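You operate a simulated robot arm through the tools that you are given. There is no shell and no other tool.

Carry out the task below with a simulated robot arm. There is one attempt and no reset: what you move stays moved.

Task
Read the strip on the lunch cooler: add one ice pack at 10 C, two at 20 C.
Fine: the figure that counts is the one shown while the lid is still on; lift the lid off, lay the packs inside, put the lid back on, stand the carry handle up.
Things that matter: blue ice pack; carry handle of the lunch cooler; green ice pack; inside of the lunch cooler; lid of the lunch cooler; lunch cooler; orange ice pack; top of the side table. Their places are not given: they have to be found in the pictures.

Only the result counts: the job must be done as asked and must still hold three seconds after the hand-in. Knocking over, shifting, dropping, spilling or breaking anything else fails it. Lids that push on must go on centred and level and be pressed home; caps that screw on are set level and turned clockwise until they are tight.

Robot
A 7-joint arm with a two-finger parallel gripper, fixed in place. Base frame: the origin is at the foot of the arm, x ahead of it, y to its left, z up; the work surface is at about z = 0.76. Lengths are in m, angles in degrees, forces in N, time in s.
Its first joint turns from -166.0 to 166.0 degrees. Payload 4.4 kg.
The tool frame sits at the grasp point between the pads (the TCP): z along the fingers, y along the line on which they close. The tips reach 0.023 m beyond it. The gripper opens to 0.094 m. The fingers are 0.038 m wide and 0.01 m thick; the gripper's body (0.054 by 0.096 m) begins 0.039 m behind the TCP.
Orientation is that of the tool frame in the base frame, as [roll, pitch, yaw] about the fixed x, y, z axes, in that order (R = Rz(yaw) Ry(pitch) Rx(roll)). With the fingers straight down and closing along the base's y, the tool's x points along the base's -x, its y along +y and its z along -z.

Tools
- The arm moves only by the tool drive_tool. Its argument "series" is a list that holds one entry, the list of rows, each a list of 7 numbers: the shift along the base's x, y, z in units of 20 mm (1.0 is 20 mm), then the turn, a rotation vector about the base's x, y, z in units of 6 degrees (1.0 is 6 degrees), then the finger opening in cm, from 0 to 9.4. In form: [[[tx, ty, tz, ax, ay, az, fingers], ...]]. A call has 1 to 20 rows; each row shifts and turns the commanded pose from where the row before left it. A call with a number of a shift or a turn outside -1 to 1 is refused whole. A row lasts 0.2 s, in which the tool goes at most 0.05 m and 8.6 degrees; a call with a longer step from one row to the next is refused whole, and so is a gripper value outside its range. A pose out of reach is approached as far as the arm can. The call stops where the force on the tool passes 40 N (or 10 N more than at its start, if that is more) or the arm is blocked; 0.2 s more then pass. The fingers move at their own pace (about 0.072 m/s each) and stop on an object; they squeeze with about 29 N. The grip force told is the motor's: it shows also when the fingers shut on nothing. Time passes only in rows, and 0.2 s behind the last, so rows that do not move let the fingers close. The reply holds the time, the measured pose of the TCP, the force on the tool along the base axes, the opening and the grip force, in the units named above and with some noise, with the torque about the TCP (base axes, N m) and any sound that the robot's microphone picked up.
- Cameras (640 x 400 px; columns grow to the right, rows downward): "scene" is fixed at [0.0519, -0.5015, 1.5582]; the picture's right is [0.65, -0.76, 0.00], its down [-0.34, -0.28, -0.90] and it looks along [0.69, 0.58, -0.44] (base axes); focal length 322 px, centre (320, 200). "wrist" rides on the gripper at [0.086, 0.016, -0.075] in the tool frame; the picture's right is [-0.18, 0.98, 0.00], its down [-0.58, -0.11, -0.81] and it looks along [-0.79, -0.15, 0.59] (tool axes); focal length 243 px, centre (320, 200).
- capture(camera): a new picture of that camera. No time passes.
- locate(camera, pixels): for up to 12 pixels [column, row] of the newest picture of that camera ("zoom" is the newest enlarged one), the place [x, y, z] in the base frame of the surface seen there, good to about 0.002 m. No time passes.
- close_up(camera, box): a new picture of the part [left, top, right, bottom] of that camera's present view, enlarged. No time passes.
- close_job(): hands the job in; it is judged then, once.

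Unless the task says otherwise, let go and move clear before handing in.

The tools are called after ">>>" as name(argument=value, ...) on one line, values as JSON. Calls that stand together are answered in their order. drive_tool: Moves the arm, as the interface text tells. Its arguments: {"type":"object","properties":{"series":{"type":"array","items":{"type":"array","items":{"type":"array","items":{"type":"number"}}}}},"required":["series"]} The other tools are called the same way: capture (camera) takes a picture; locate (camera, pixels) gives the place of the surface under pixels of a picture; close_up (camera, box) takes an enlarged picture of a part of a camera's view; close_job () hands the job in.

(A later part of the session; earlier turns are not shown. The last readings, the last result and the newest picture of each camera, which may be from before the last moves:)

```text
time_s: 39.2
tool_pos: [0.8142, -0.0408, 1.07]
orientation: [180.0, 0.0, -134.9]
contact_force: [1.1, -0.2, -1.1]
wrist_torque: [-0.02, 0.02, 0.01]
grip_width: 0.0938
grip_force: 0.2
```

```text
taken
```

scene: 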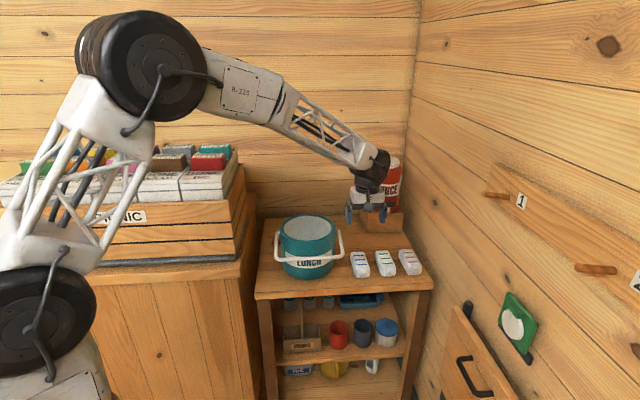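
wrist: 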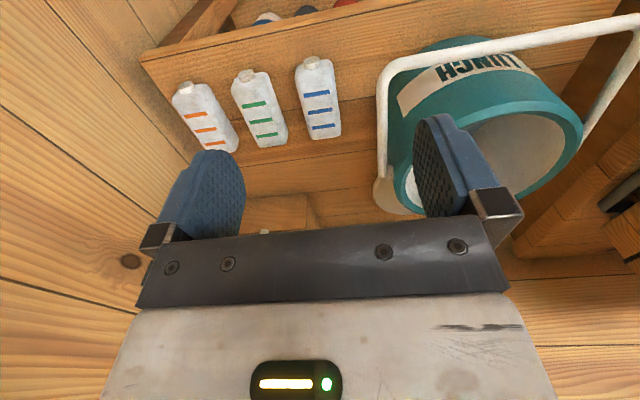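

I have a good view of the packs (blue one at wrist pixels (318,100)). I'll enlarge it to measure its outline.

>>> close_up(camera="wrist", box=[270, 45, 366, 147])

```text
3.92 times, centred on (318, 96) of wrist
```

zoom: 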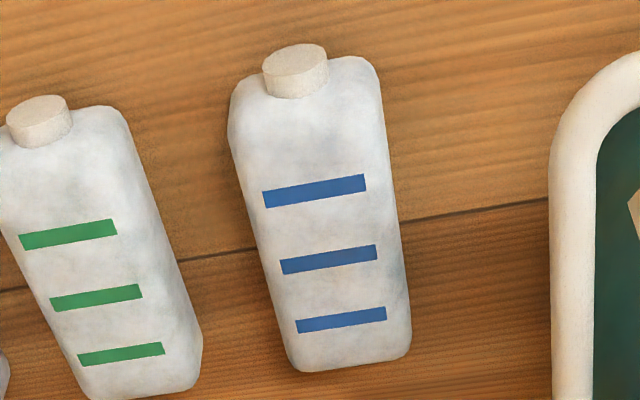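

>>> locate(camera="zoom", pixels=[[270, 200], [360, 185], [285, 268], [375, 252], [300, 328], [382, 315], [300, 360], [405, 345], [240, 110], [370, 75], [295, 80], [320, 130]])

>>> close_up(camera="wrist", box=[360, 0, 640, 230])

```text
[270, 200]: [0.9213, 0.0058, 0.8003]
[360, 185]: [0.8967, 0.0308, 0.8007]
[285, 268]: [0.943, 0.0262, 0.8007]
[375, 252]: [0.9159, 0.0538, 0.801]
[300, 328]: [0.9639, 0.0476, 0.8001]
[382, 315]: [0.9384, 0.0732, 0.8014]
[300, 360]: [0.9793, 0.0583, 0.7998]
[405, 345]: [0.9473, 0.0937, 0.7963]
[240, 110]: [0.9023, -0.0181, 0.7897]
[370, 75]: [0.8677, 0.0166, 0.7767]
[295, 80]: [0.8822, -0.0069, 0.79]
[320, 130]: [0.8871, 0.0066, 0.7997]
```

```text
1.74 times, centred on (500, 115) of wrist
```

zoom: 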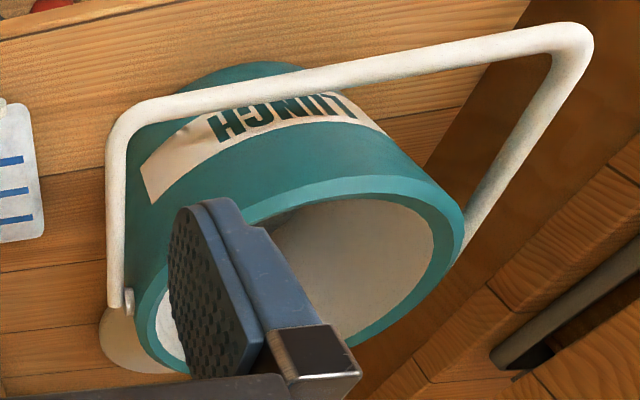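

The blue pack's body is centred at about (0.925, 0.037) with its long axis at 45°, width 0.049, top z 0.801. I'll move above it, slightly toward its far end at (0.935, 0.047), with the fingers at 7 cm.

>>> drive_tool(series=[[[0.671, 0.488, -0.9, 0, 0, 0, 7], [0.671, 0.488, -0.9, 0, 0, 0, 7], [0.671, 0.488, -0.9, 0, 0, 0, 7], [0.671, 0.488, -0.9, 0, 0, 0, 7], [0.671, 0.488, -0.9, 0, 0, 0, 7], [0.671, 0.488, -0.9, 0, 0, 0, 7], [0.671, 0.488, -0.9, 0, 0, 0, 7], [0.671, 0.488, -0.9, 0, 0, 0, 7], [0.671, 0.488, -0.9, 0, 0, 0, 7], [0, 0, 0, 0, 0, 0, 7]]])

>>> capture(camera="wrist")

>>> close_up(camera="scene", box=[300, 180, 440, 300])

```text
time_s: 41.4
tool_pos: [0.9357, 0.0473, 0.9074]
orientation: [-180.0, 0.0, -135.1]
contact_force: [-0.1, -0.1, -0.4]
wrist_torque: [-0.03, 0.04, 0.0]
grip_width: 0.0701
grip_force: 0.2
```

```text
taken
```

wrist: 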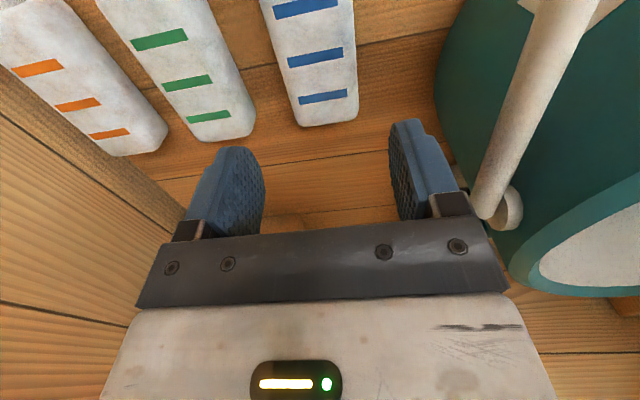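

```text
3.33 times, centred on (370, 240) of scene
```

zoom: 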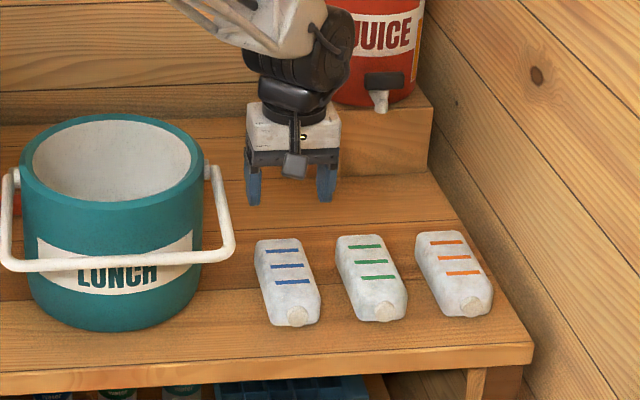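

The tool is above the pack with clear gaps on both sides. I'll refine the pack position from this closer view.

>>> locate(camera="wrist", pixels=[[290, 62], [341, 52], [300, 103], [346, 93], [300, 122], [357, 116], [275, 14], [335, 4], [270, 60], [355, 50]])

```text
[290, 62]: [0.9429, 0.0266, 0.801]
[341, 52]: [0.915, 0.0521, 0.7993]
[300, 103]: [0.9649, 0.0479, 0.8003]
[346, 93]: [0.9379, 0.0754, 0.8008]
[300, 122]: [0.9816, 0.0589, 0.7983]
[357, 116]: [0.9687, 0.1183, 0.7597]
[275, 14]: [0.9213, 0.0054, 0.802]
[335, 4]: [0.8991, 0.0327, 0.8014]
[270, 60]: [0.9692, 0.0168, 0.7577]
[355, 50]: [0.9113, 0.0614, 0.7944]
```

The stripes confirm the pack axis is within 1 mm of the tool. I'll descend to z≈0.791 and close on the pack.

>>> drive_tool(series=[[[0, 0, -1, 0, 0, 0, 7], [0, 0, -1, 0, 0, 0, 7], [0, 0, -1, 0, 0, 0, 7], [0, 0, -1, 0, 0, 0, 7], [0, 0, -0.9, 0, 0, 0, 7], [0, 0, -0.6, 0, 0, 0, 7], [0, 0, -0.3, 0, 0, 0, 7], [0, 0, 0, 0, 0, 0, 7], [0, 0, 0, 0, 0, 0, 5.5], [0, 0, 0, 0, 0, 0, 4], [0, 0, 0, 0, 0, 0, 2], [0, 0, 0, 0, 0, 0, 2]]])

>>> capture(camera="wrist")

>>> close_up(camera="scene", box=[300, 180, 440, 300])

```text
time_s: 44.0
tool_pos: [0.935, 0.0473, 0.7927]
orientation: [180.0, 0.0, -135.0]
contact_force: [2.9, -1.6, 1.8]
wrist_torque: [0.06, -0.15, -0.03]
grip_width: 0.0559
grip_force: 29.4
```

```text
taken
```

wrist: 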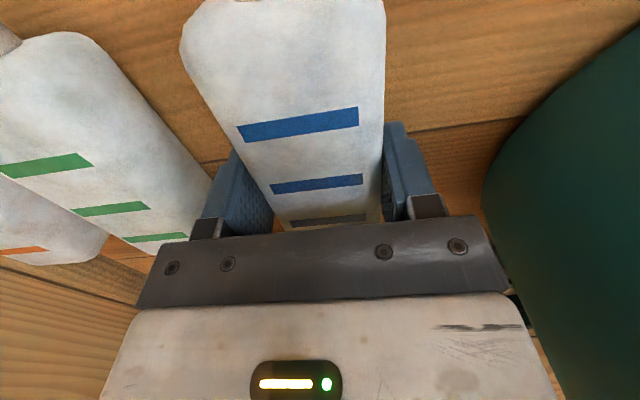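

```text
3.33 times, centred on (370, 240) of scene
```

zoom: 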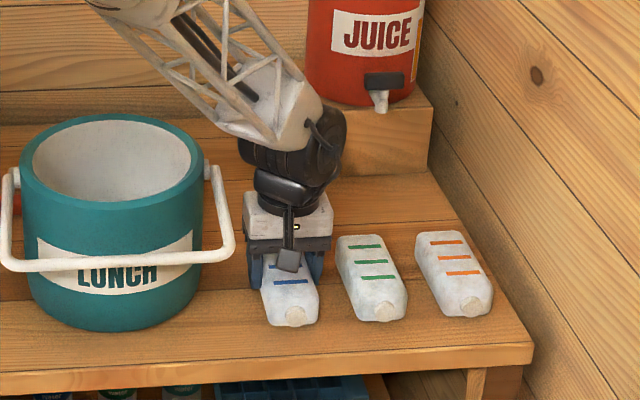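

The pack is gripped at 0.056 m. I'll lift slowly and check it stays level.

>>> drive_tool(series=[[[0, 0, 0.2, 0, 0, 0, 2], [0, 0, 0.3, 0, 0, 0, 2], [0, 0, 0.5, 0, 0, 0, 2], [0, 0, 0.8, 0, 0, 0, 2], [0, 0, 0.8, 0, 0, 0, 2], [0, 0, 0.8, 0, 0, 0, 2], [0, 0, 0.8, 0, 0, 0, 2], [0, 0, 0.8, 0, 0, 0, 2], [0, 0, 0, 0, 0, 0, 2]]])

>>> capture(camera="wrist")

>>> close_up(camera="scene", box=[300, 160, 440, 280])

```text
time_s: 46.0
tool_pos: [0.9346, 0.0474, 0.8923]
orientation: [180.0, 0.0, -135.0]
contact_force: [-0.6, 0.6, -3.4]
wrist_torque: [0.05, -0.01, -0.03]
grip_width: 0.0556
grip_force: 28.4
```

```text
taken
```

wrist: 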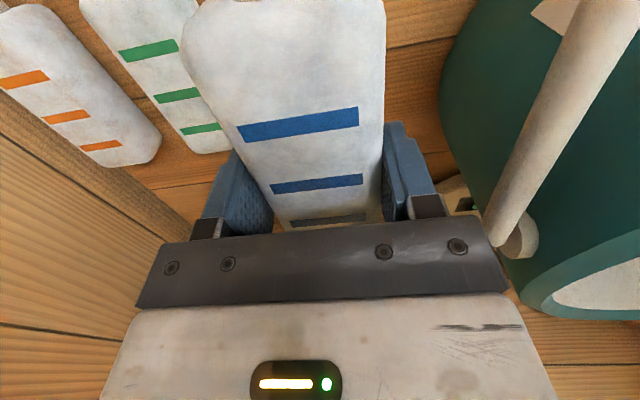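

```text
3.33 times, centred on (370, 220) of scene
```

zoom: 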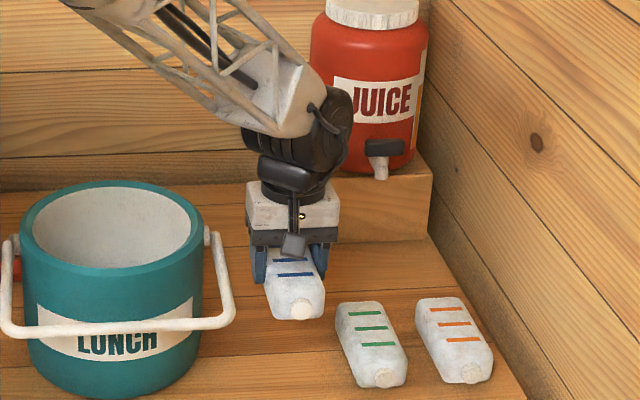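

The pack is held level. I'll rise to z≈1.06 and carry it over the cooler, with the tool at (0.840, 0.2346).

>>> drive_tool(series=[[[0, 0, 0.93, 0, 0, 0, 2], [0, 0, 0.93, 0, 0, 0, 2], [0, 0, 0.93, 0, 0, 0, 2], [0, 0, 0.93, 0, 0, 0, 2], [0, 0, 0.93, 0, 0, 0, 2], [0, 0, 0.93, 0, 0, 0, 2], [0, 0, 0.93, 0, 0, 0, 2], [0, 0, 0.93, 0, 0, 0, 2], [0, 0, 0.93, 0, 0, 0, 2], [-0.473, 0.936, 0, 0, 0, 0, 2], [-0.473, 0.936, 0, 0, 0, 0, 2], [-0.473, 0.936, 0, 0, 0, 0, 2], [-0.473, 0.936, 0, 0, 0, 0, 2], [-0.473, 0.936, 0, 0, 0, 0, 2], [-0.473, 0.936, 0, 0, 0, 0, 2], [-0.473, 0.936, 0, 0, 0, 0, 2], [-0.473, 0.936, 0, 0, 0, 0, 2], [-0.473, 0.936, 0, 0, 0, 0, 2], [-0.473, 0.936, 0, 0, 0, 0, 2], [0, 0, 0, 0, 0, 0, 2]]])

>>> capture(camera="wrist")

>>> close_up(camera="scene", box=[250, 150, 390, 290])

```text
time_s: 50.2
tool_pos: [0.8406, 0.2336, 1.0591]
orientation: [-180.0, -0.1, -135.0]
contact_force: [0.8, 0.7, -2.4]
wrist_torque: [0.04, -0.05, -0.03]
grip_width: 0.0556
grip_force: 28.9
```

```text
taken
```

wrist: 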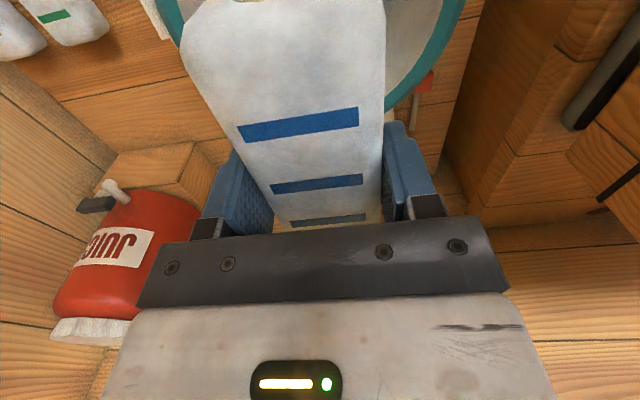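

```text
2.86 times, centred on (320, 220) of scene
```

zoom: 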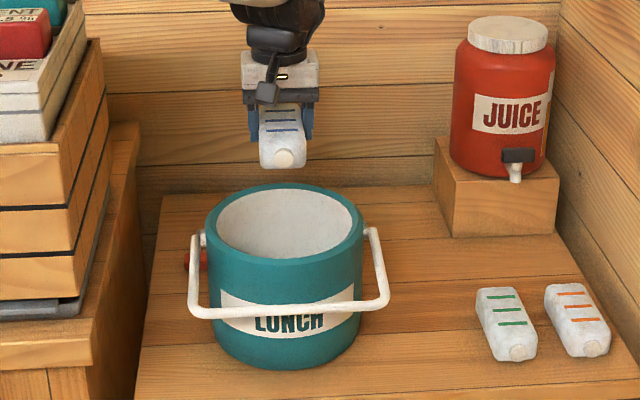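

The pack hangs above the opening. Before lowering, I'll measure the rim ring again to be sure of the cooler centre and inner radius.

>>> close_up(camera="scene", box=[270, 205, 350, 260])

```text
7.27 times, centred on (310, 232) of scene
```

zoom: 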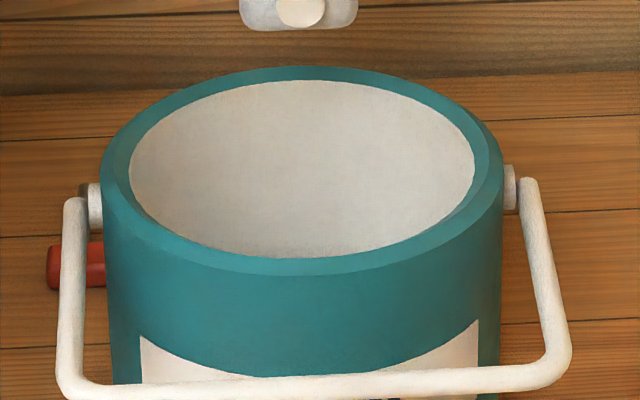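

>>> locate(camera="zoom", pixels=[[122, 165], [480, 160], [300, 75], [305, 264], [180, 105], [425, 100], [180, 235], [430, 235], [300, 84], [305, 240], [220, 230], [380, 230]])

```text
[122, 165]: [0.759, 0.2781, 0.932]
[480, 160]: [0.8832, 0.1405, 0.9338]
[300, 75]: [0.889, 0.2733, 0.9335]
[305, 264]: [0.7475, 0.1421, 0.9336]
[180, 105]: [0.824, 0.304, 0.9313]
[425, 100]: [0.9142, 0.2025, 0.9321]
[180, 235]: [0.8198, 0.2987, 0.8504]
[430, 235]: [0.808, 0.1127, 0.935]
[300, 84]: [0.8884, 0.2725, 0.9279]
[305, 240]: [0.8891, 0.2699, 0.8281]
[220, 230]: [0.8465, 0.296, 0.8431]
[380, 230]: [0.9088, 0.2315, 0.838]
```

The rim is centred near (0.819, 0.211) with inner radius about 0.089, so pack, gripper and camera all fit inside. I'll lower the pack to about z 0.85 and check the forces.

>>> drive_tool(series=[[[0, 0, -0.8, 0, 0, 0, 2], [0, 0, -0.8, 0, 0, 0, 2], [0, 0, -0.8, 0, 0, 0, 2], [0, 0, -0.8, 0, 0, 0, 2], [0, 0, -0.8, 0, 0, 0, 2], [0, 0, -0.6, 0, 0, 0, 2], [0, 0, -0.6, 0, 0, 0, 2], [0, 0, -0.6, 0, 0, 0, 2], [0, 0, -0.6, 0, 0, 0, 2], [0, 0, 0, 0, 0, 0, 2]]])

>>> capture(camera="wrist")

>>> close_up(camera="scene", box=[250, 150, 390, 290])

```text
time_s: 52.4
tool_pos: [0.8406, 0.2335, 0.932]
orientation: [-180.0, 0.1, -135.0]
contact_force: [0.2, -0.1, -3.5]
wrist_torque: [-0.01, 0.02, 0.02]
grip_width: 0.0558
grip_force: 29.0
```

```text
taken
```

wrist: 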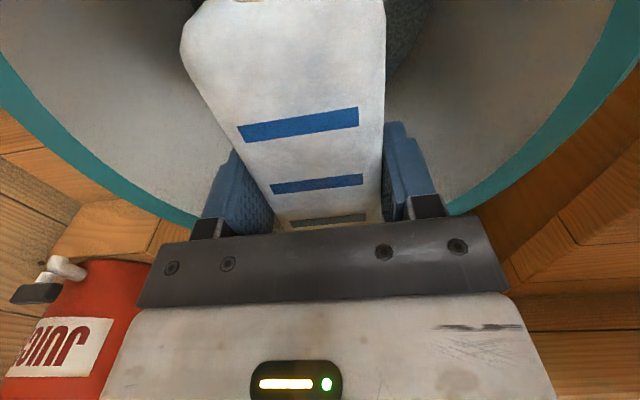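

```text
2.86 times, centred on (320, 220) of scene
```

zoom: 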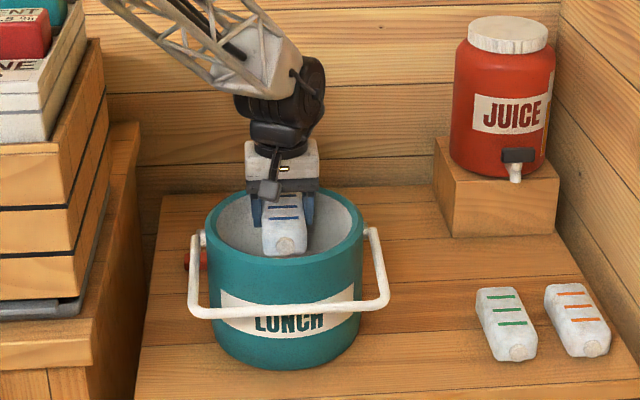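

The pack is entering centred, with no contact. There's a dark patch at wrist pixel (400,30) beside the pack; I'll look closer to see whether something is inside.

>>> close_up(camera="wrist", box=[340, 0, 500, 100])

>>> locate(camera="wrist", pixels=[[400, 30], [410, 10], [395, 60], [440, 20], [430, 60], [150, 30], [160, 100], [420, 45]])

```text
4.00 times, centred on (420, 50) of wrist
```

zoom: 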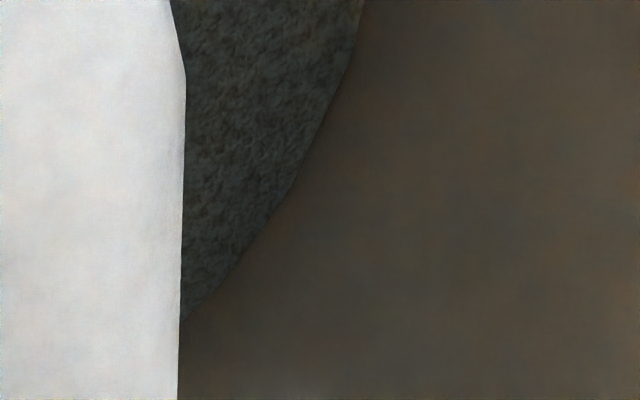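

```text
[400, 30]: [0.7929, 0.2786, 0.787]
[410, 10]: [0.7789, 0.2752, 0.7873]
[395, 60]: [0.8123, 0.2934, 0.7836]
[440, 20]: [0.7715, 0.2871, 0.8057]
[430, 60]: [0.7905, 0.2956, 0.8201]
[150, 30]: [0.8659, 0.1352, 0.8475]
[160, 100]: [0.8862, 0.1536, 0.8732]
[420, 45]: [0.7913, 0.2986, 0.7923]
```

The dark patch is the cooler's felt floor at z≈0.787, so the pack should touch at tool z≈0.820. I'll lower to about 0.828 first.

>>> drive_tool(series=[[[0, 0, -0.6, 0, 0, 0, 2], [0, 0, -0.6, 0, 0, 0, 2], [0, 0, -0.6, 0, 0, 0, 2], [0, 0, -0.6, 0, 0, 0, 2], [0, 0, -0.6, 0, 0, 0, 2], [0, 0, -0.6, 0, 0, 0, 2], [0, 0, -0.6, 0, 0, 0, 2], [0, 0, -0.5, 0, 0, 0, 2], [0, 0, -0.4, 0, 0, 0, 2], [0, 0, 0, 0, 0, 0, 2]]])

>>> capture(camera="wrist")

>>> close_up(camera="scene", box=[250, 150, 390, 290])

```text
time_s: 54.6
tool_pos: [0.8402, 0.2343, 0.8301]
orientation: [-179.9, 0.0, -135.0]
contact_force: [7.3, -1.6, 8.3]
wrist_torque: [-0.97, 1.65, 0.49]
grip_width: 0.0559
grip_force: 29.2
```

```text
taken
```

wrist: 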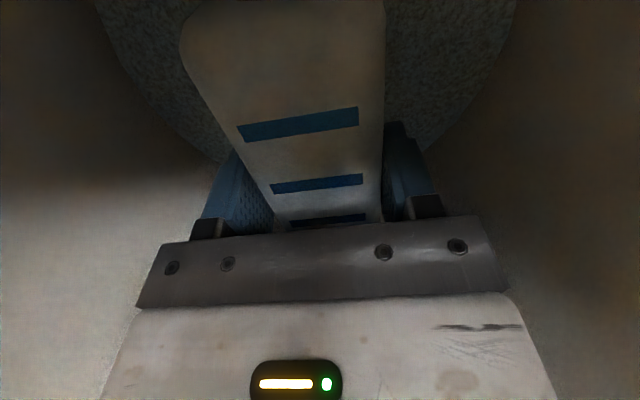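

```text
2.86 times, centred on (320, 220) of scene
```

zoom: 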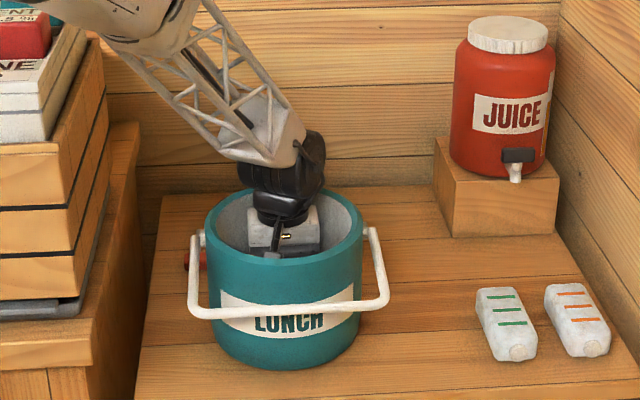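

A side load appeared: (7.3, −1.6, 8.3) N, and the torque points to the camera bracket touching the front rim, about 1 cm before the pack reaches the floor. I'll back up and check whether the cooler moved.

>>> drive_tool(series=[[[0, 0, 0.4, 0, 0, 0, 2], [0, 0, 0.4, 0, 0, 0, 2], [0, 0, 0, 0, 0, 0, 2]]])

>>> close_up(camera="scene", box=[270, 205, 350, 260])

>>> capture(camera="wrist")

```text
time_s: 55.4
tool_pos: [0.8398, 0.2346, 0.8454]
orientation: [180.0, 0.0, -134.9]
contact_force: [-1.6, 0.3, -3.3]
wrist_torque: [-0.03, 0.07, -0.03]
grip_width: 0.0558
grip_force: 28.7
```

```text
7.27 times, centred on (310, 232) of scene
```

zoom: 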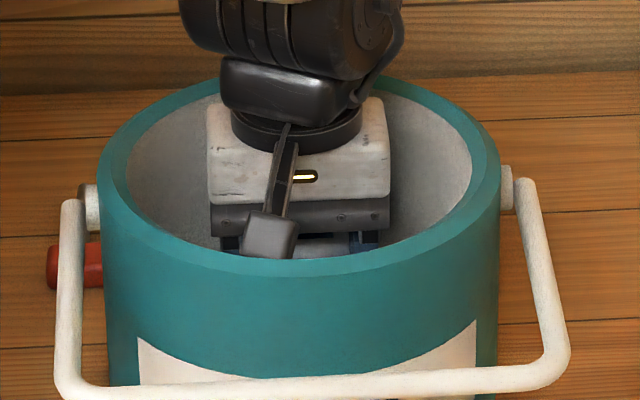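

```text
taken
```

wrist: 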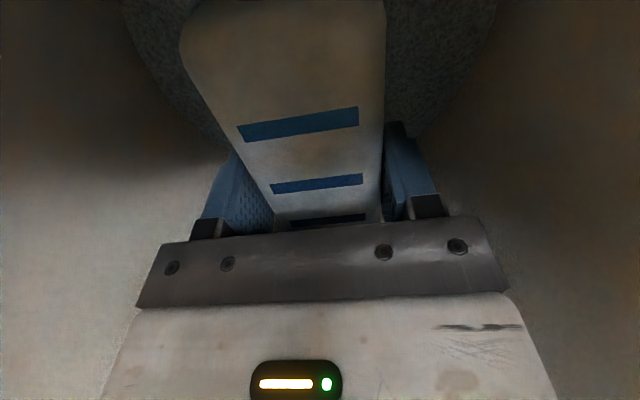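

The load vanished and the cooler hardly moved (under 1 mm). The camera box (zoom 268,238) is what met the front rim. I'll tilt the tool 7° so the camera rises and moves inward, then check the forces.

>>> drive_tool(series=[[[0, 0, 0.1, -0.275, 0.275, 0, 2], [0, 0, 0, -0.275, 0.275, 0, 2], [0, 0, 0, -0.275, 0.275, 0, 2], [0, 0, 0, 0, 0, 0, 2]]])

>>> close_up(camera="scene", box=[270, 205, 350, 260])

```text
time_s: 56.4
tool_pos: [0.8395, 0.2357, 0.8488]
orientation: [-180.0, -7.1, -135.0]
contact_force: [-3.9, -2.5, -1.3]
wrist_torque: [0.3, -0.41, 0.06]
grip_width: 0.0556
grip_force: 29.1
```

```text
7.27 times, centred on (310, 232) of scene
```

zoom: 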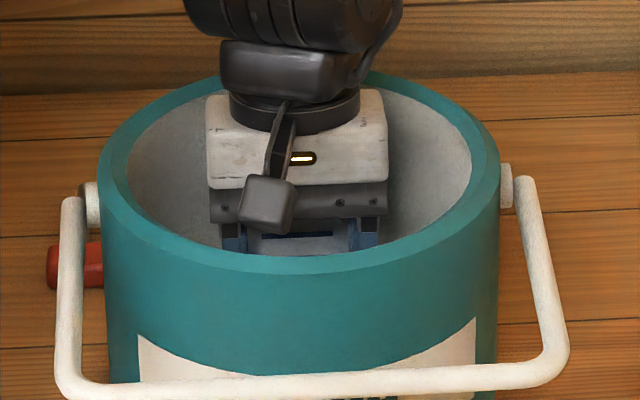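

Now the back of the gripper touches lightly (force −3.9, −2.5 N toward the front), so I'll shift the tool 8 mm toward the front, where the raised camera now has room.

>>> drive_tool(series=[[[-0.14, -0.14, 0, 0, 0, 0, 2], [-0.14, -0.16, 0, 0, 0, 0, 2], [0, 0, 0, 0, 0, 0, 2]]])

>>> close_up(camera="scene", box=[270, 205, 350, 260])

>>> capture(camera="wrist")

```text
time_s: 57.2
tool_pos: [0.8345, 0.2273, 0.8479]
orientation: [-180.0, -7.0, -135.0]
contact_force: [-0.7, -0.4, -2.6]
wrist_torque: [0.02, 0.01, 0.01]
grip_width: 0.0563
grip_force: 28.5
```

```text
7.27 times, centred on (310, 232) of scene
```

zoom: 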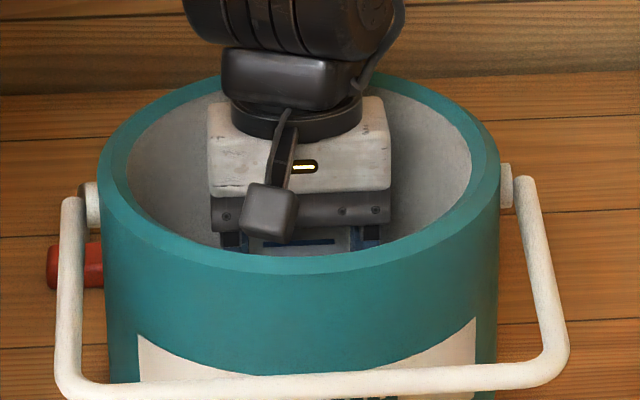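

```text
taken
```

wrist: 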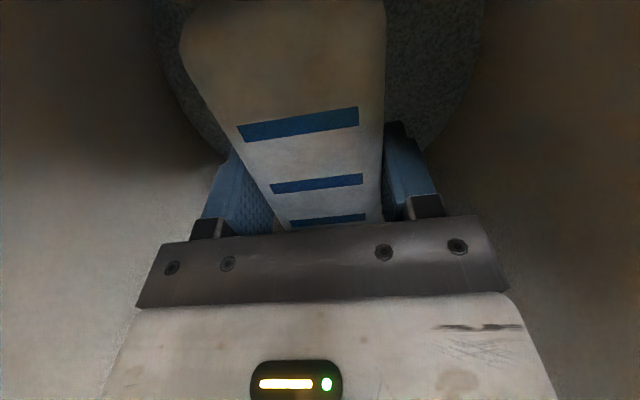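

No contact now (only the weight). I'll lower in small steps and watch the force.

>>> drive_tool(series=[[[0, 0, -0.2, 0, 0, 0, 2], [0, 0, -0.2, 0, 0, 0, 2], [0, 0, -0.2, 0, 0, 0, 2], [0, 0, -0.2, 0, 0, 0, 2], [0, 0, 0, 0, 0, 0, 2]]])

>>> close_up(camera="scene", box=[270, 205, 350, 260])

```text
time_s: 58.4
tool_pos: [0.8343, 0.2288, 0.8325]
orientation: [180.0, -7.0, -135.0]
contact_force: [0.0, 0.7, -3.1]
wrist_torque: [0.02, 0.0, 0.02]
grip_width: 0.0559
grip_force: 29.0
```

```text
7.27 times, centred on (310, 232) of scene
```

zoom: 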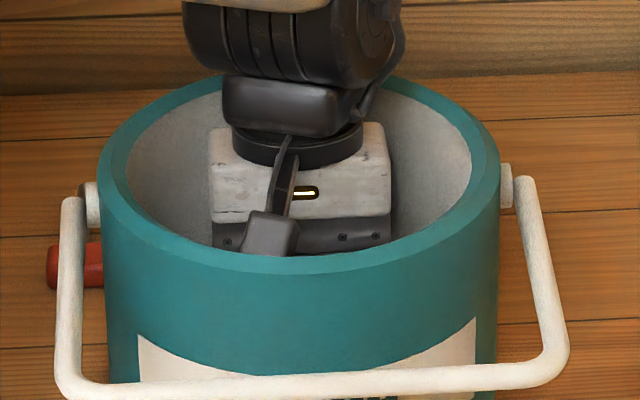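

No contact at z 0.8325. Continuing down in 2 mm steps toward first touch.

>>> drive_tool(series=[[[0, 0, -0.1, 0, 0, 0, 2], [0, 0, -0.1, 0, 0, 0, 2], [0, 0, -0.1, 0, 0, 0, 2], [0, 0, 0, 0, 0, 0, 2]]])

```text
time_s: 59.4
tool_pos: [0.8342, 0.2274, 0.8256]
orientation: [-180.0, -7.1, -135.0]
contact_force: [0.6, -0.3, -2.0]
wrist_torque: [0.03, -0.04, 0.02]
grip_width: 0.0557
grip_force: 29.2
```

>>> drive_tool(series=[[[0, 0, -0.1, 0, 0, 0, 2], [0, 0, -0.1, 0, 0, 0, 2], [0, 0, 0, 0, 0, 0, 2]]])

>>> capture(camera="wrist")

```text
time_s: 60.2
tool_pos: [0.834, 0.2292, 0.8218]
orientation: [179.9, -6.9, -135.0]
contact_force: [-0.1, 1.1, -2.1]
wrist_torque: [0.03, 0.02, -0.01]
grip_width: 0.0556
grip_force: 28.9
```

```text
taken
```

wrist: 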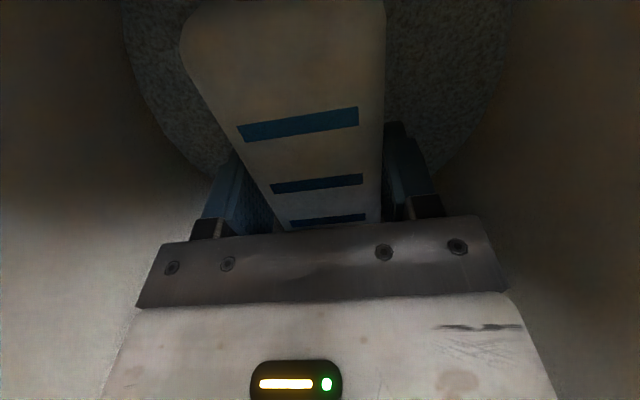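

Still no contact at z 0.822. I'll measure the floor depth and pack height in the present wrist view.

>>> locate(camera="wrist", pixels=[[160, 60], [190, 130], [430, 60], [460, 90], [440, 130], [250, 60], [340, 60], [300, 130], [320, 180], [320, 20], [170, 20], [490, 40]])

```text
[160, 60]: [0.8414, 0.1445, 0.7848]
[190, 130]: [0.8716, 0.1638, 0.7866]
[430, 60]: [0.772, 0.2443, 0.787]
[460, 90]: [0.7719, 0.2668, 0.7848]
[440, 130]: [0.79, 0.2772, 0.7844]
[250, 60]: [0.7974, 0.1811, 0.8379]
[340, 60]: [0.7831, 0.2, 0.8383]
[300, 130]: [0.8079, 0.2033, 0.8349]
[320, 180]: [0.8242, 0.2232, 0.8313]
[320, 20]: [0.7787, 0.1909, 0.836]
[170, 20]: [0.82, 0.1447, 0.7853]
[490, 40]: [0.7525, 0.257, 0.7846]
```

The floor is at z≈0.785 and the pack's low end at about 0.787, so touch is imminent. I'll go down a few more millimetres.

>>> drive_tool(series=[[[0, 0, -0.1, 0, 0, 0, 2], [0, 0, -0.1, 0, 0, 0, 2], [0, 0, 0, 0, 0, 0, 2]]])

```text
time_s: 61.0
tool_pos: [0.8348, 0.227, 0.818]
orientation: [180.0, -7.0, -135.0]
contact_force: [-0.3, 0.0, -3.3]
wrist_torque: [0.02, -0.04, -0.02]
grip_width: 0.0558
grip_force: 28.7
```

>>> drive_tool(series=[[[0, 0, -0.1, 0, 0, 0, 2], [0, 0, -0.1, 0, 0, 0, 2], [0, 0, 0, 0, 0, 0, 2]]])

>>> capture(camera="wrist")

>>> close_up(camera="scene", box=[270, 205, 350, 260])

```text
time_s: 61.8
tool_pos: [0.8355, 0.2282, 0.8141]
orientation: [180.0, -7.0, -135.0]
contact_force: [1.2, -2.2, 16.5]
wrist_torque: [0.56, -0.61, -0.12]
grip_width: 0.0558
grip_force: 29.1
```

```text
taken
```

wrist: 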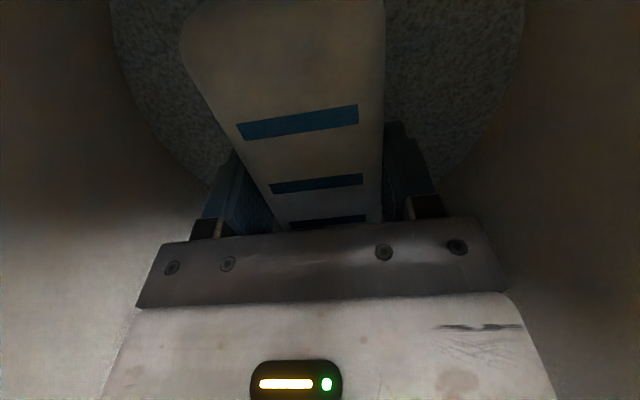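

```text
7.27 times, centred on (310, 232) of scene
```

zoom: 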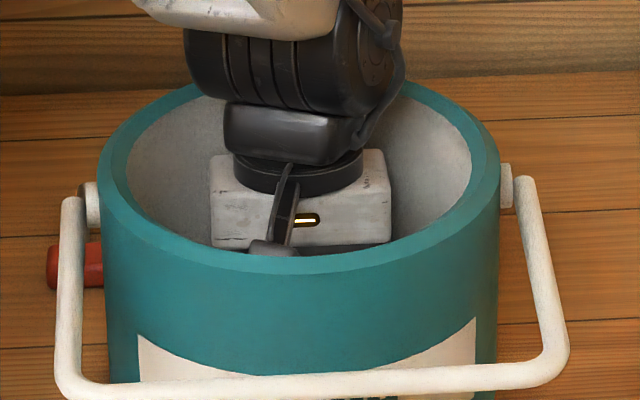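

The contact (16.5 N up, centred about 4 cm toward the back) is the pack's back end resting on the floor; the front end is about 1 cm up. I'll ease off 1 mm and open the fingers gradually so it settles flat.

>>> drive_tool(series=[[[0, 0, 0.05, 0, 0, 0, 4], [0, 0, 0, 0, 0, 0, 5.6], [0, 0, 0, 0, 0, 0, 5.7], [0, 0, 0, 0, 0, 0, 5.8], [0, 0, 0, 0, 0, 0, 6.0], [0, 0, 0, 0, 0, 0, 6.5], [0, 0, 0, 0, 0, 0, 7], [0, 0, 0, 0, 0, 0, 7.4], [0, 0, 0, 0, 0, 0, 7.4]]])

>>> capture(camera="wrist")

```text
time_s: 63.8
tool_pos: [0.8347, 0.2278, 0.8145]
orientation: [-180.0, -7.0, -135.1]
contact_force: [1.7, -0.5, 0.7]
wrist_torque: [0.01, -0.01, 0.04]
grip_width: 0.0742
grip_force: 0.0
```

```text
taken
```

wrist: 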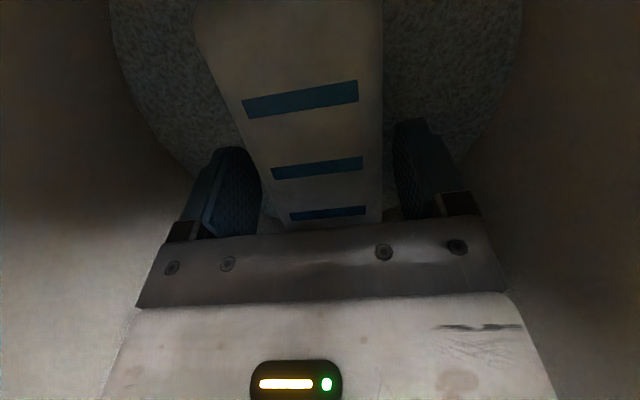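

The pack has settled flat on the felt. I'll rise straight out of the cooler.

>>> drive_tool(series=[[[0, 0, 0.3, 0, 0, 0, 7.4], [0, 0, 0.5, 0, 0, 0, 7.4], [0, 0, 0.8, 0, 0, 0, 7.4], [0, 0, 0.8, 0, 0, 0, 7.4], [0, 0, 0.8, 0, 0, 0, 7.4], [0, 0, 0.8, 0, 0, 0, 7.4], [0, 0, 1, 0, 0, 0, 7.4], [0, 0, 1, 0, 0, 0, 7.4], [0, 0, 1, 0, 0, 0, 7.4], [0, 0, 1, 0, 0, 0, 7.4], [0, 0, 1, 0, 0, 0, 7.4], [0, 0, 1, 0, 0, 0, 7.4], [0, 0, 1, 0, 0, 0, 7.4], [0, 0, 1, 0, 0, 0, 7.4], [0, 0, 1, 0, 0, 0, 7.4], [0, 0, 0, 0, 0, 0, 7.4]]])

>>> capture(camera="wrist")

>>> capture(camera="scene")

```text
time_s: 67.2
tool_pos: [0.8348, 0.2285, 1.0747]
orientation: [-179.9, -7.0, -135.1]
contact_force: [1.2, 0.2, 0.0]
wrist_torque: [0.02, 0.02, 0.03]
grip_width: 0.0739
grip_force: 0.0
```

```text
taken
```

wrist: 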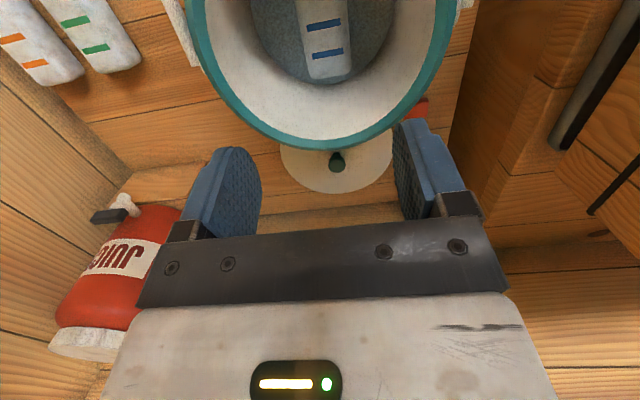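

```text
taken
```

scene: 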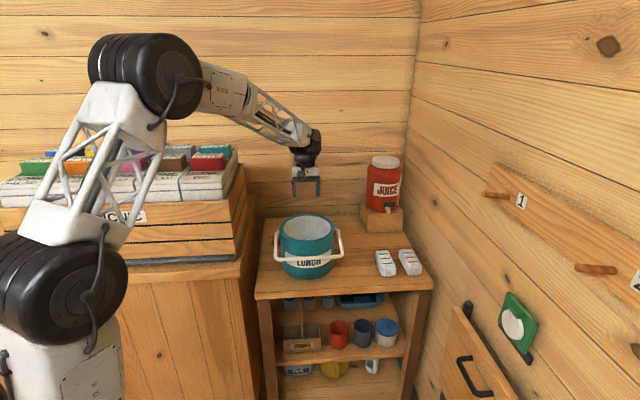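

The pack lies flat inside, the lid rests level behind the cooler and the lolly is untouched. I'll step back and up for one clean view of the cooler rim and the lid to measure both centres.

>>> drive_tool(series=[[[-0.9, -0.9, 0.4, 0.275, -0.275, 0, 9.4], [-0.9, -0.9, 0.4, 0.275, -0.275, 0, 9.4], [-0.9, -0.9, 0.4, 0.275, -0.275, 0, 9.4], [-0.9, -0.9, 0.4, 0, 0, 0, 9.4], [-0.9, -0.9, 0.4, 0, 0, 0, 9.4], [-0.9, -0.9, 0.4, 0, 0, 0, 9.4], [0, 0, 0, 0, 0, 0, 9.4]]])

>>> capture(camera="wrist")

>>> close_up(camera="wrist", box=[220, 0, 500, 175])

```text
time_s: 68.8
tool_pos: [0.7287, 0.1197, 1.1228]
orientation: [180.0, 0.0, -135.0]
contact_force: [0.4, 0.4, -0.6]
wrist_torque: [-0.01, 0.04, 0.01]
grip_width: 0.0939
grip_force: 0.1
```

```text
taken
```

wrist: 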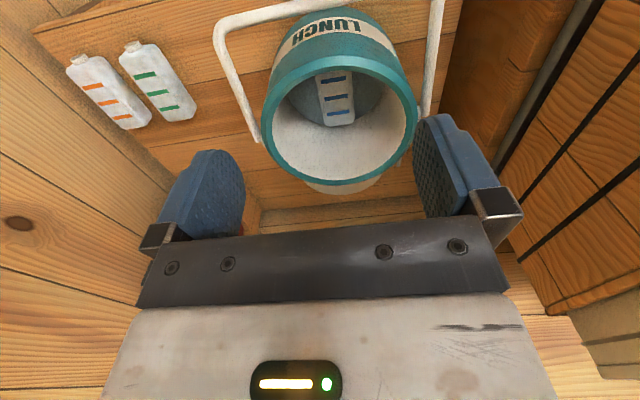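

```text
2.29 times, centred on (360, 88) of wrist
```

zoom: 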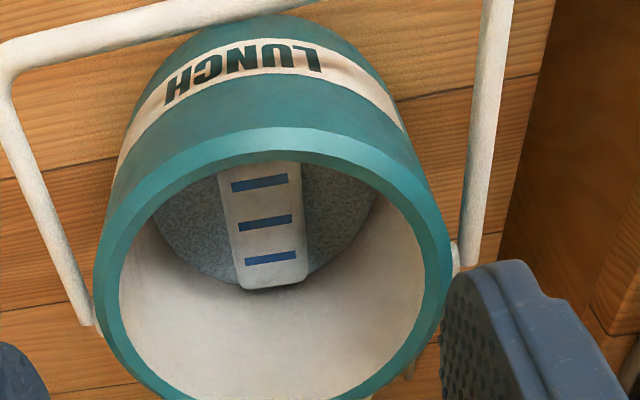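

I'll enlarge the rim fully and sample points around it.

>>> close_up(camera="wrist", box=[250, 40, 430, 200])

```text
2.50 times, centred on (340, 120) of wrist
```

zoom: 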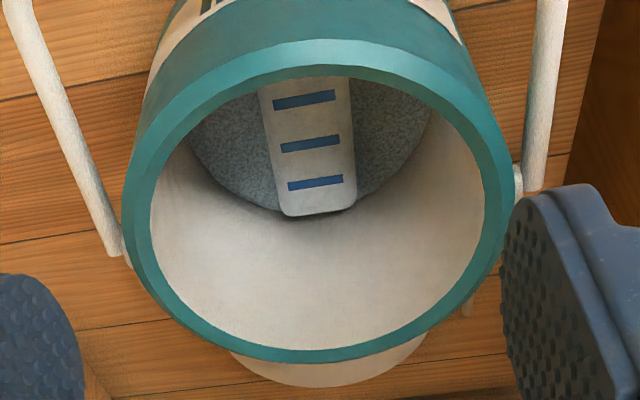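

>>> locate(camera="zoom", pixels=[[300, 69], [213, 96], [158, 150], [143, 215], [163, 285], [225, 337], [310, 355], [395, 340], [455, 295], [490, 220], [482, 140], [420, 90]])

```text
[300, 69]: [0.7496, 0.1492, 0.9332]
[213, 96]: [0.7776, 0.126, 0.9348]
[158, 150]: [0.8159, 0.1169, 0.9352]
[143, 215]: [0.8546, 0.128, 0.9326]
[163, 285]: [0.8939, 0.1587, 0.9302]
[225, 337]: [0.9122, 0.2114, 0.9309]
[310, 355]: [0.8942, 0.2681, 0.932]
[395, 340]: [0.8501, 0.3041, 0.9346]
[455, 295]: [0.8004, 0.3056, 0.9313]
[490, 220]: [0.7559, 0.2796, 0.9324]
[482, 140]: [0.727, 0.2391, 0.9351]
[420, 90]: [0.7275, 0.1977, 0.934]
```

The rim fit gives the cooler centre at about (0.818, 0.2128), in line with where the knob was gripped before. Now I'll go back above the lid's knob with the same 18° tilt.

>>> drive_tool(series=[[[0.894, 0.854, 0, 0, 0, -0.9375, 9.4], [0.894, 0.854, 0, 0, 0, -0.9375, 9.4], [0.894, 0.854, 0, 0, 0, -0.9375, 9.4], [0.894, 0.854, 0, 0, 0, -0.9375, 9.4], [0.894, 0.854, 0, 0, 0, -0.9375, 9.4], [0.894, 0.854, 0, 0, 0, -0.9375, 9.4], [0.894, 0.854, 0, 0, 0, -0.9375, 9.4], [0.894, 0.854, 0, 0, 0, -0.9375, 9.4], [0.894, 0.854, -0.5, 0, -0.5, 0, 9.4], [0.894, 0.854, -0.5, 0, -0.5, 0, 9.4], [0.894, 0.854, -0.5, 0, -0.5, 0, 9.4], [0.894, 0.854, -0.5, 0, -0.5, 0, 9.4], [0.894, 0.854, -0.5, 0, -0.5, 0, 9.4], [0.894, 0.854, -0.5, 0, -0.5, 0, 9.4], [0, 0, -1, 0, 0, 0, 9.4], [0, 0, -1, 0, 0, 0, 9.4], [0, 0, -1, 0, 0, 0, 9.4], [0, 0, -1, 0, 0, 0, 9.4], [0, 0, -1, 0, 0, 0, 9.4], [0, 0, 0, 0, 0, 0, 9.4]]])

>>> capture(camera="wrist")

>>> close_up(camera="scene", box=[250, 150, 410, 270])

```text
time_s: 73.0
tool_pos: [0.9775, 0.3595, 0.9629]
orientation: [180.0, 18.0, 180.0]
contact_force: [0.6, -0.3, 0.1]
wrist_torque: [0.01, -0.01, 0.02]
grip_width: 0.094
grip_force: 0.0
```

```text
taken
```

wrist: 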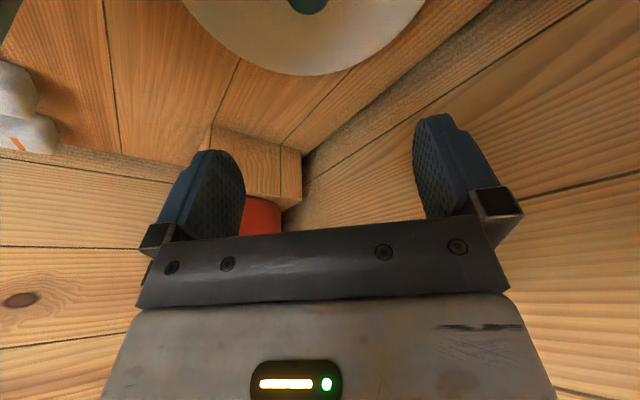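

```text
3.33 times, centred on (330, 210) of scene
```

zoom: 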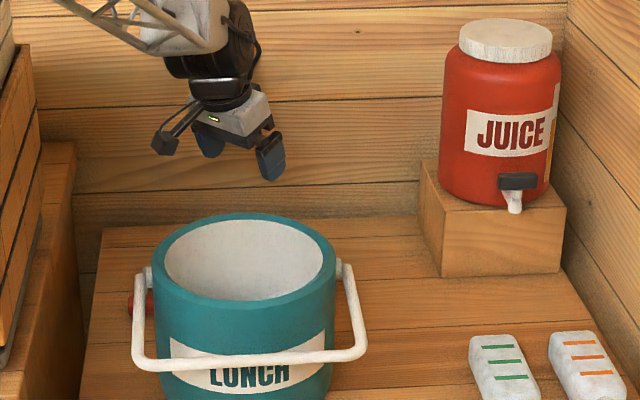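

The knob is just at the top of the picture (308,5). I'll descend 5 cm to see it fully.

>>> drive_tool(series=[[[0, 0, -0.8, 0, 0, 0, 9.4], [0, 0, -0.8, 0, 0, 0, 9.4], [0, 0, -0.8, 0, 0, 0, 9.4], [0, 0, -0.5, 0, 0, 0, 9.4], [0, 0, 0, 0, 0, 0, 9.4]]])

>>> capture(camera="wrist")

>>> close_up(camera="wrist", box=[250, 0, 370, 100])

```text
time_s: 74.2
tool_pos: [0.9779, 0.3602, 0.9044]
orientation: [179.9, 17.9, -180.0]
contact_force: [-0.1, 0.2, -0.2]
wrist_torque: [0.02, 0.0, -0.01]
grip_width: 0.094
grip_force: 0.1
```

```text
taken
```

wrist: 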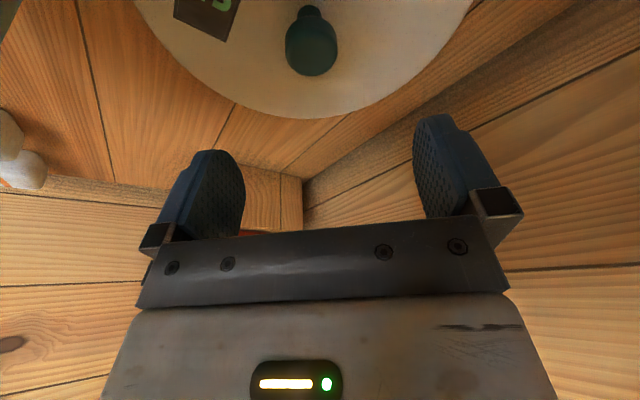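

```text
4.00 times, centred on (310, 50) of wrist
```

zoom: 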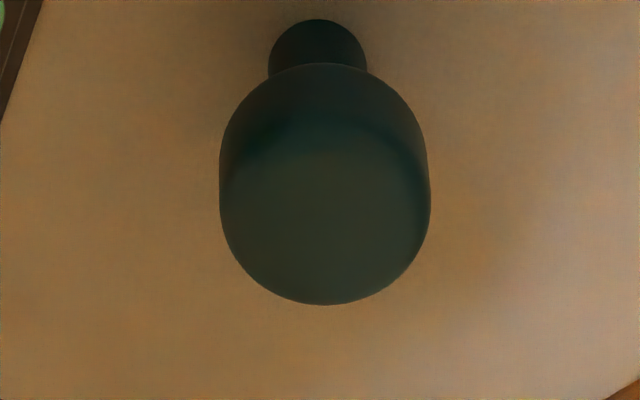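

>>> locate(camera="zoom", pixels=[[228, 215], [423, 215], [325, 295], [325, 150], [325, 220], [260, 275], [395, 275], [275, 40], [360, 40], [318, 30], [100, 250], [500, 250]])

```text
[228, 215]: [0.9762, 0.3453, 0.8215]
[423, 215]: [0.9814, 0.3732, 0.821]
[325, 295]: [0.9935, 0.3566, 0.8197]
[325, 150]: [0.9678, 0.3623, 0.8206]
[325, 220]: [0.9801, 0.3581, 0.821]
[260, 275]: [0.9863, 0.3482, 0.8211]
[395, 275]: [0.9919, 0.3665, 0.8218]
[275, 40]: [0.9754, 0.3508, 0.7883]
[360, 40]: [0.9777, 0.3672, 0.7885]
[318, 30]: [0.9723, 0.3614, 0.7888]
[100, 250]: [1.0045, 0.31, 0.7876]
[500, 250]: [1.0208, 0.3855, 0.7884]
```

The knob sits at about (0.9795, 0.3593) and the lid top at 0.788, level. I'll descend to z≈0.8205 and grip the knob exactly as before.

>>> drive_tool(series=[[[0.07, -0.04, -0.8, 0, 0, 0, 9.4], [0, 0, -0.8, 0, 0, 0, 9.4], [0, 0, -0.8, 0, 0, 0, 9.4], [0, 0, -0.8, 0, 0, 0, 9.4], [0, 0, -0.6, 0, 0, 0, 9.4], [0, 0, -0.35, 0, 0, 0, 9.4], [0, 0, 0, 0, 0, 0, 9.4], [0, 0, 0, 0, 0, 0, 6], [0, 0, 0, 0, 0, 0, 4], [0, 0, 0, 0, 0, 0, 0], [0, 0, 0, 0, 0, 0, 0], [0, 0, 0, 0, 0, 0, 0]]])

>>> capture(camera="wrist")

```text
time_s: 76.8
tool_pos: [0.9779, 0.3593, 0.8222]
orientation: [-180.0, 18.1, 180.0]
contact_force: [0.1, -0.6, 0.0]
wrist_torque: [-0.02, -0.05, -0.02]
grip_width: 0.0308
grip_force: 29.0
```

```text
taken
```

wrist: 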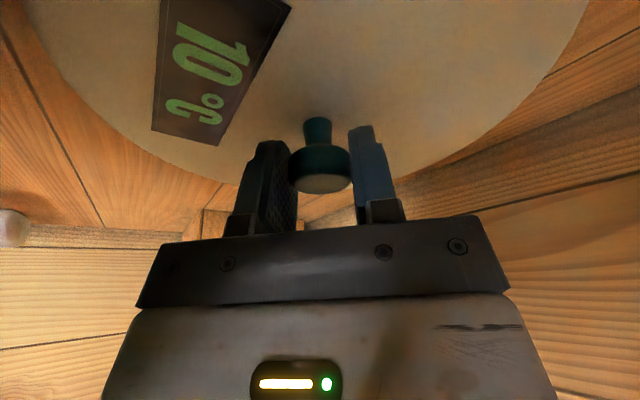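

The grip matches the earlier one (same picture of knob and strip). I'll lift the lid straight up to about z 1.06.

>>> drive_tool(series=[[[0, 0, 0.2, 0, 0, 0, 0], [0, 0, 0.4, 0, 0, 0, 0], [0, 0, 0.6, 0, 0, 0, 0], [0, 0, 0.8, 0, 0, 0, 0], [0, 0, 0.8, 0, 0, 0, 0], [0, 0, 0.8, 0, 0, 0, 0], [0, 0, 0.8, 0, 0, 0, 0], [0, 0, 0.8, 0, 0, 0, 0], [0, 0, 0.8, 0, 0, 0, 0], [0, 0, 0.8, 0, 0, 0, 0], [0, 0, 0.8, 0, 0, 0, 0], [0, 0, 0.8, 0, 0, 0, 0], [0, 0, 0.8, 0, 0, 0, 0], [0, 0, 0.8, 0, 0, 0, 0], [0, 0, 0.8, 0, 0, 0, 0], [0, 0, 0.8, 0, 0, 0, 0], [0, 0, 0, 0, 0, 0, 0]]])

>>> capture(camera="scene")

>>> capture(camera="wrist")

```text
time_s: 80.4
tool_pos: [0.9801, 0.3581, 1.0541]
orientation: [-180.0, 18.0, 180.0]
contact_force: [0.4, -0.6, -0.9]
wrist_torque: [0.0, 0.03, 0.0]
grip_width: 0.0308
grip_force: 29.4
```

```text
taken
```

scene: 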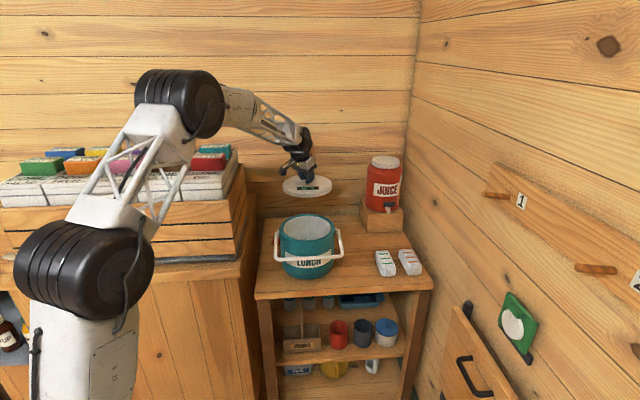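

```text
taken
```

wrist: 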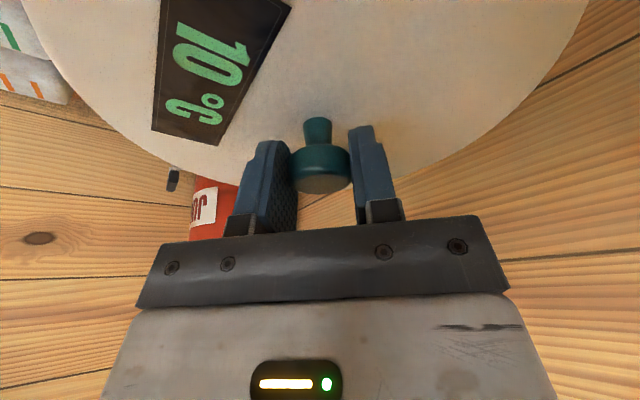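

The lid hangs level. I'll carry it over the cooler centre at about (0.8175, 0.2128).

>>> drive_tool(series=[[[-0.8075, -0.73, 0, 0, 0, 0, 0], [-0.8075, -0.73, 0, 0, 0, 0, 0], [-0.8075, -0.73, 0, 0, 0, 0, 0], [-0.8075, -0.73, 0, 0, 0, 0, 0], [-0.8075, -0.73, 0, 0, 0, 0, 0], [-0.8075, -0.73, 0, 0, 0, 0, 0], [-0.8075, -0.73, 0, 0, 0, 0, 0], [-0.8075, -0.73, 0, 0, 0, 0, 0], [-0.8075, -0.73, 0, 0, 0, 0, 0], [-0.8075, -0.73, 0, 0, 0, 0, 0], [0, 0, 0, 0, 0, 0, 0], [0, 0, 0, 0, 0, 0, 0]]])

>>> close_up(camera="scene", box=[260, 165, 360, 265])

>>> capture(camera="wrist")

```text
time_s: 83.0
tool_pos: [0.8181, 0.2136, 1.0536]
orientation: [180.0, 17.9, 180.0]
contact_force: [0.0, 1.4, -1.1]
wrist_torque: [-0.02, 0.0, -0.04]
grip_width: 0.0306
grip_force: 29.3
```

```text
4.00 times, centred on (310, 215) of scene
```

zoom: 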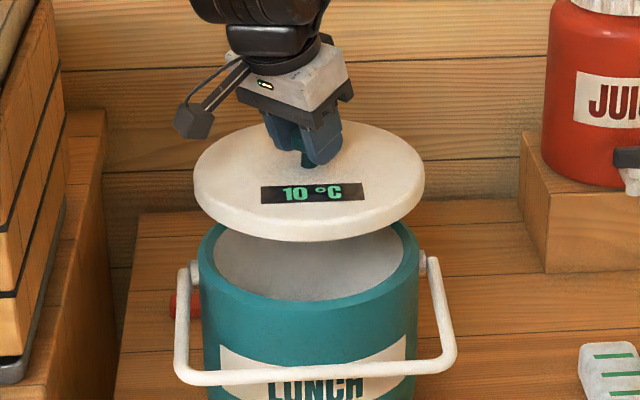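

```text
taken
```

wrist: 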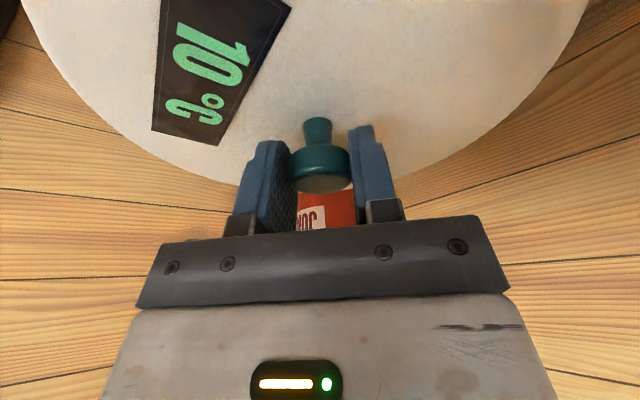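

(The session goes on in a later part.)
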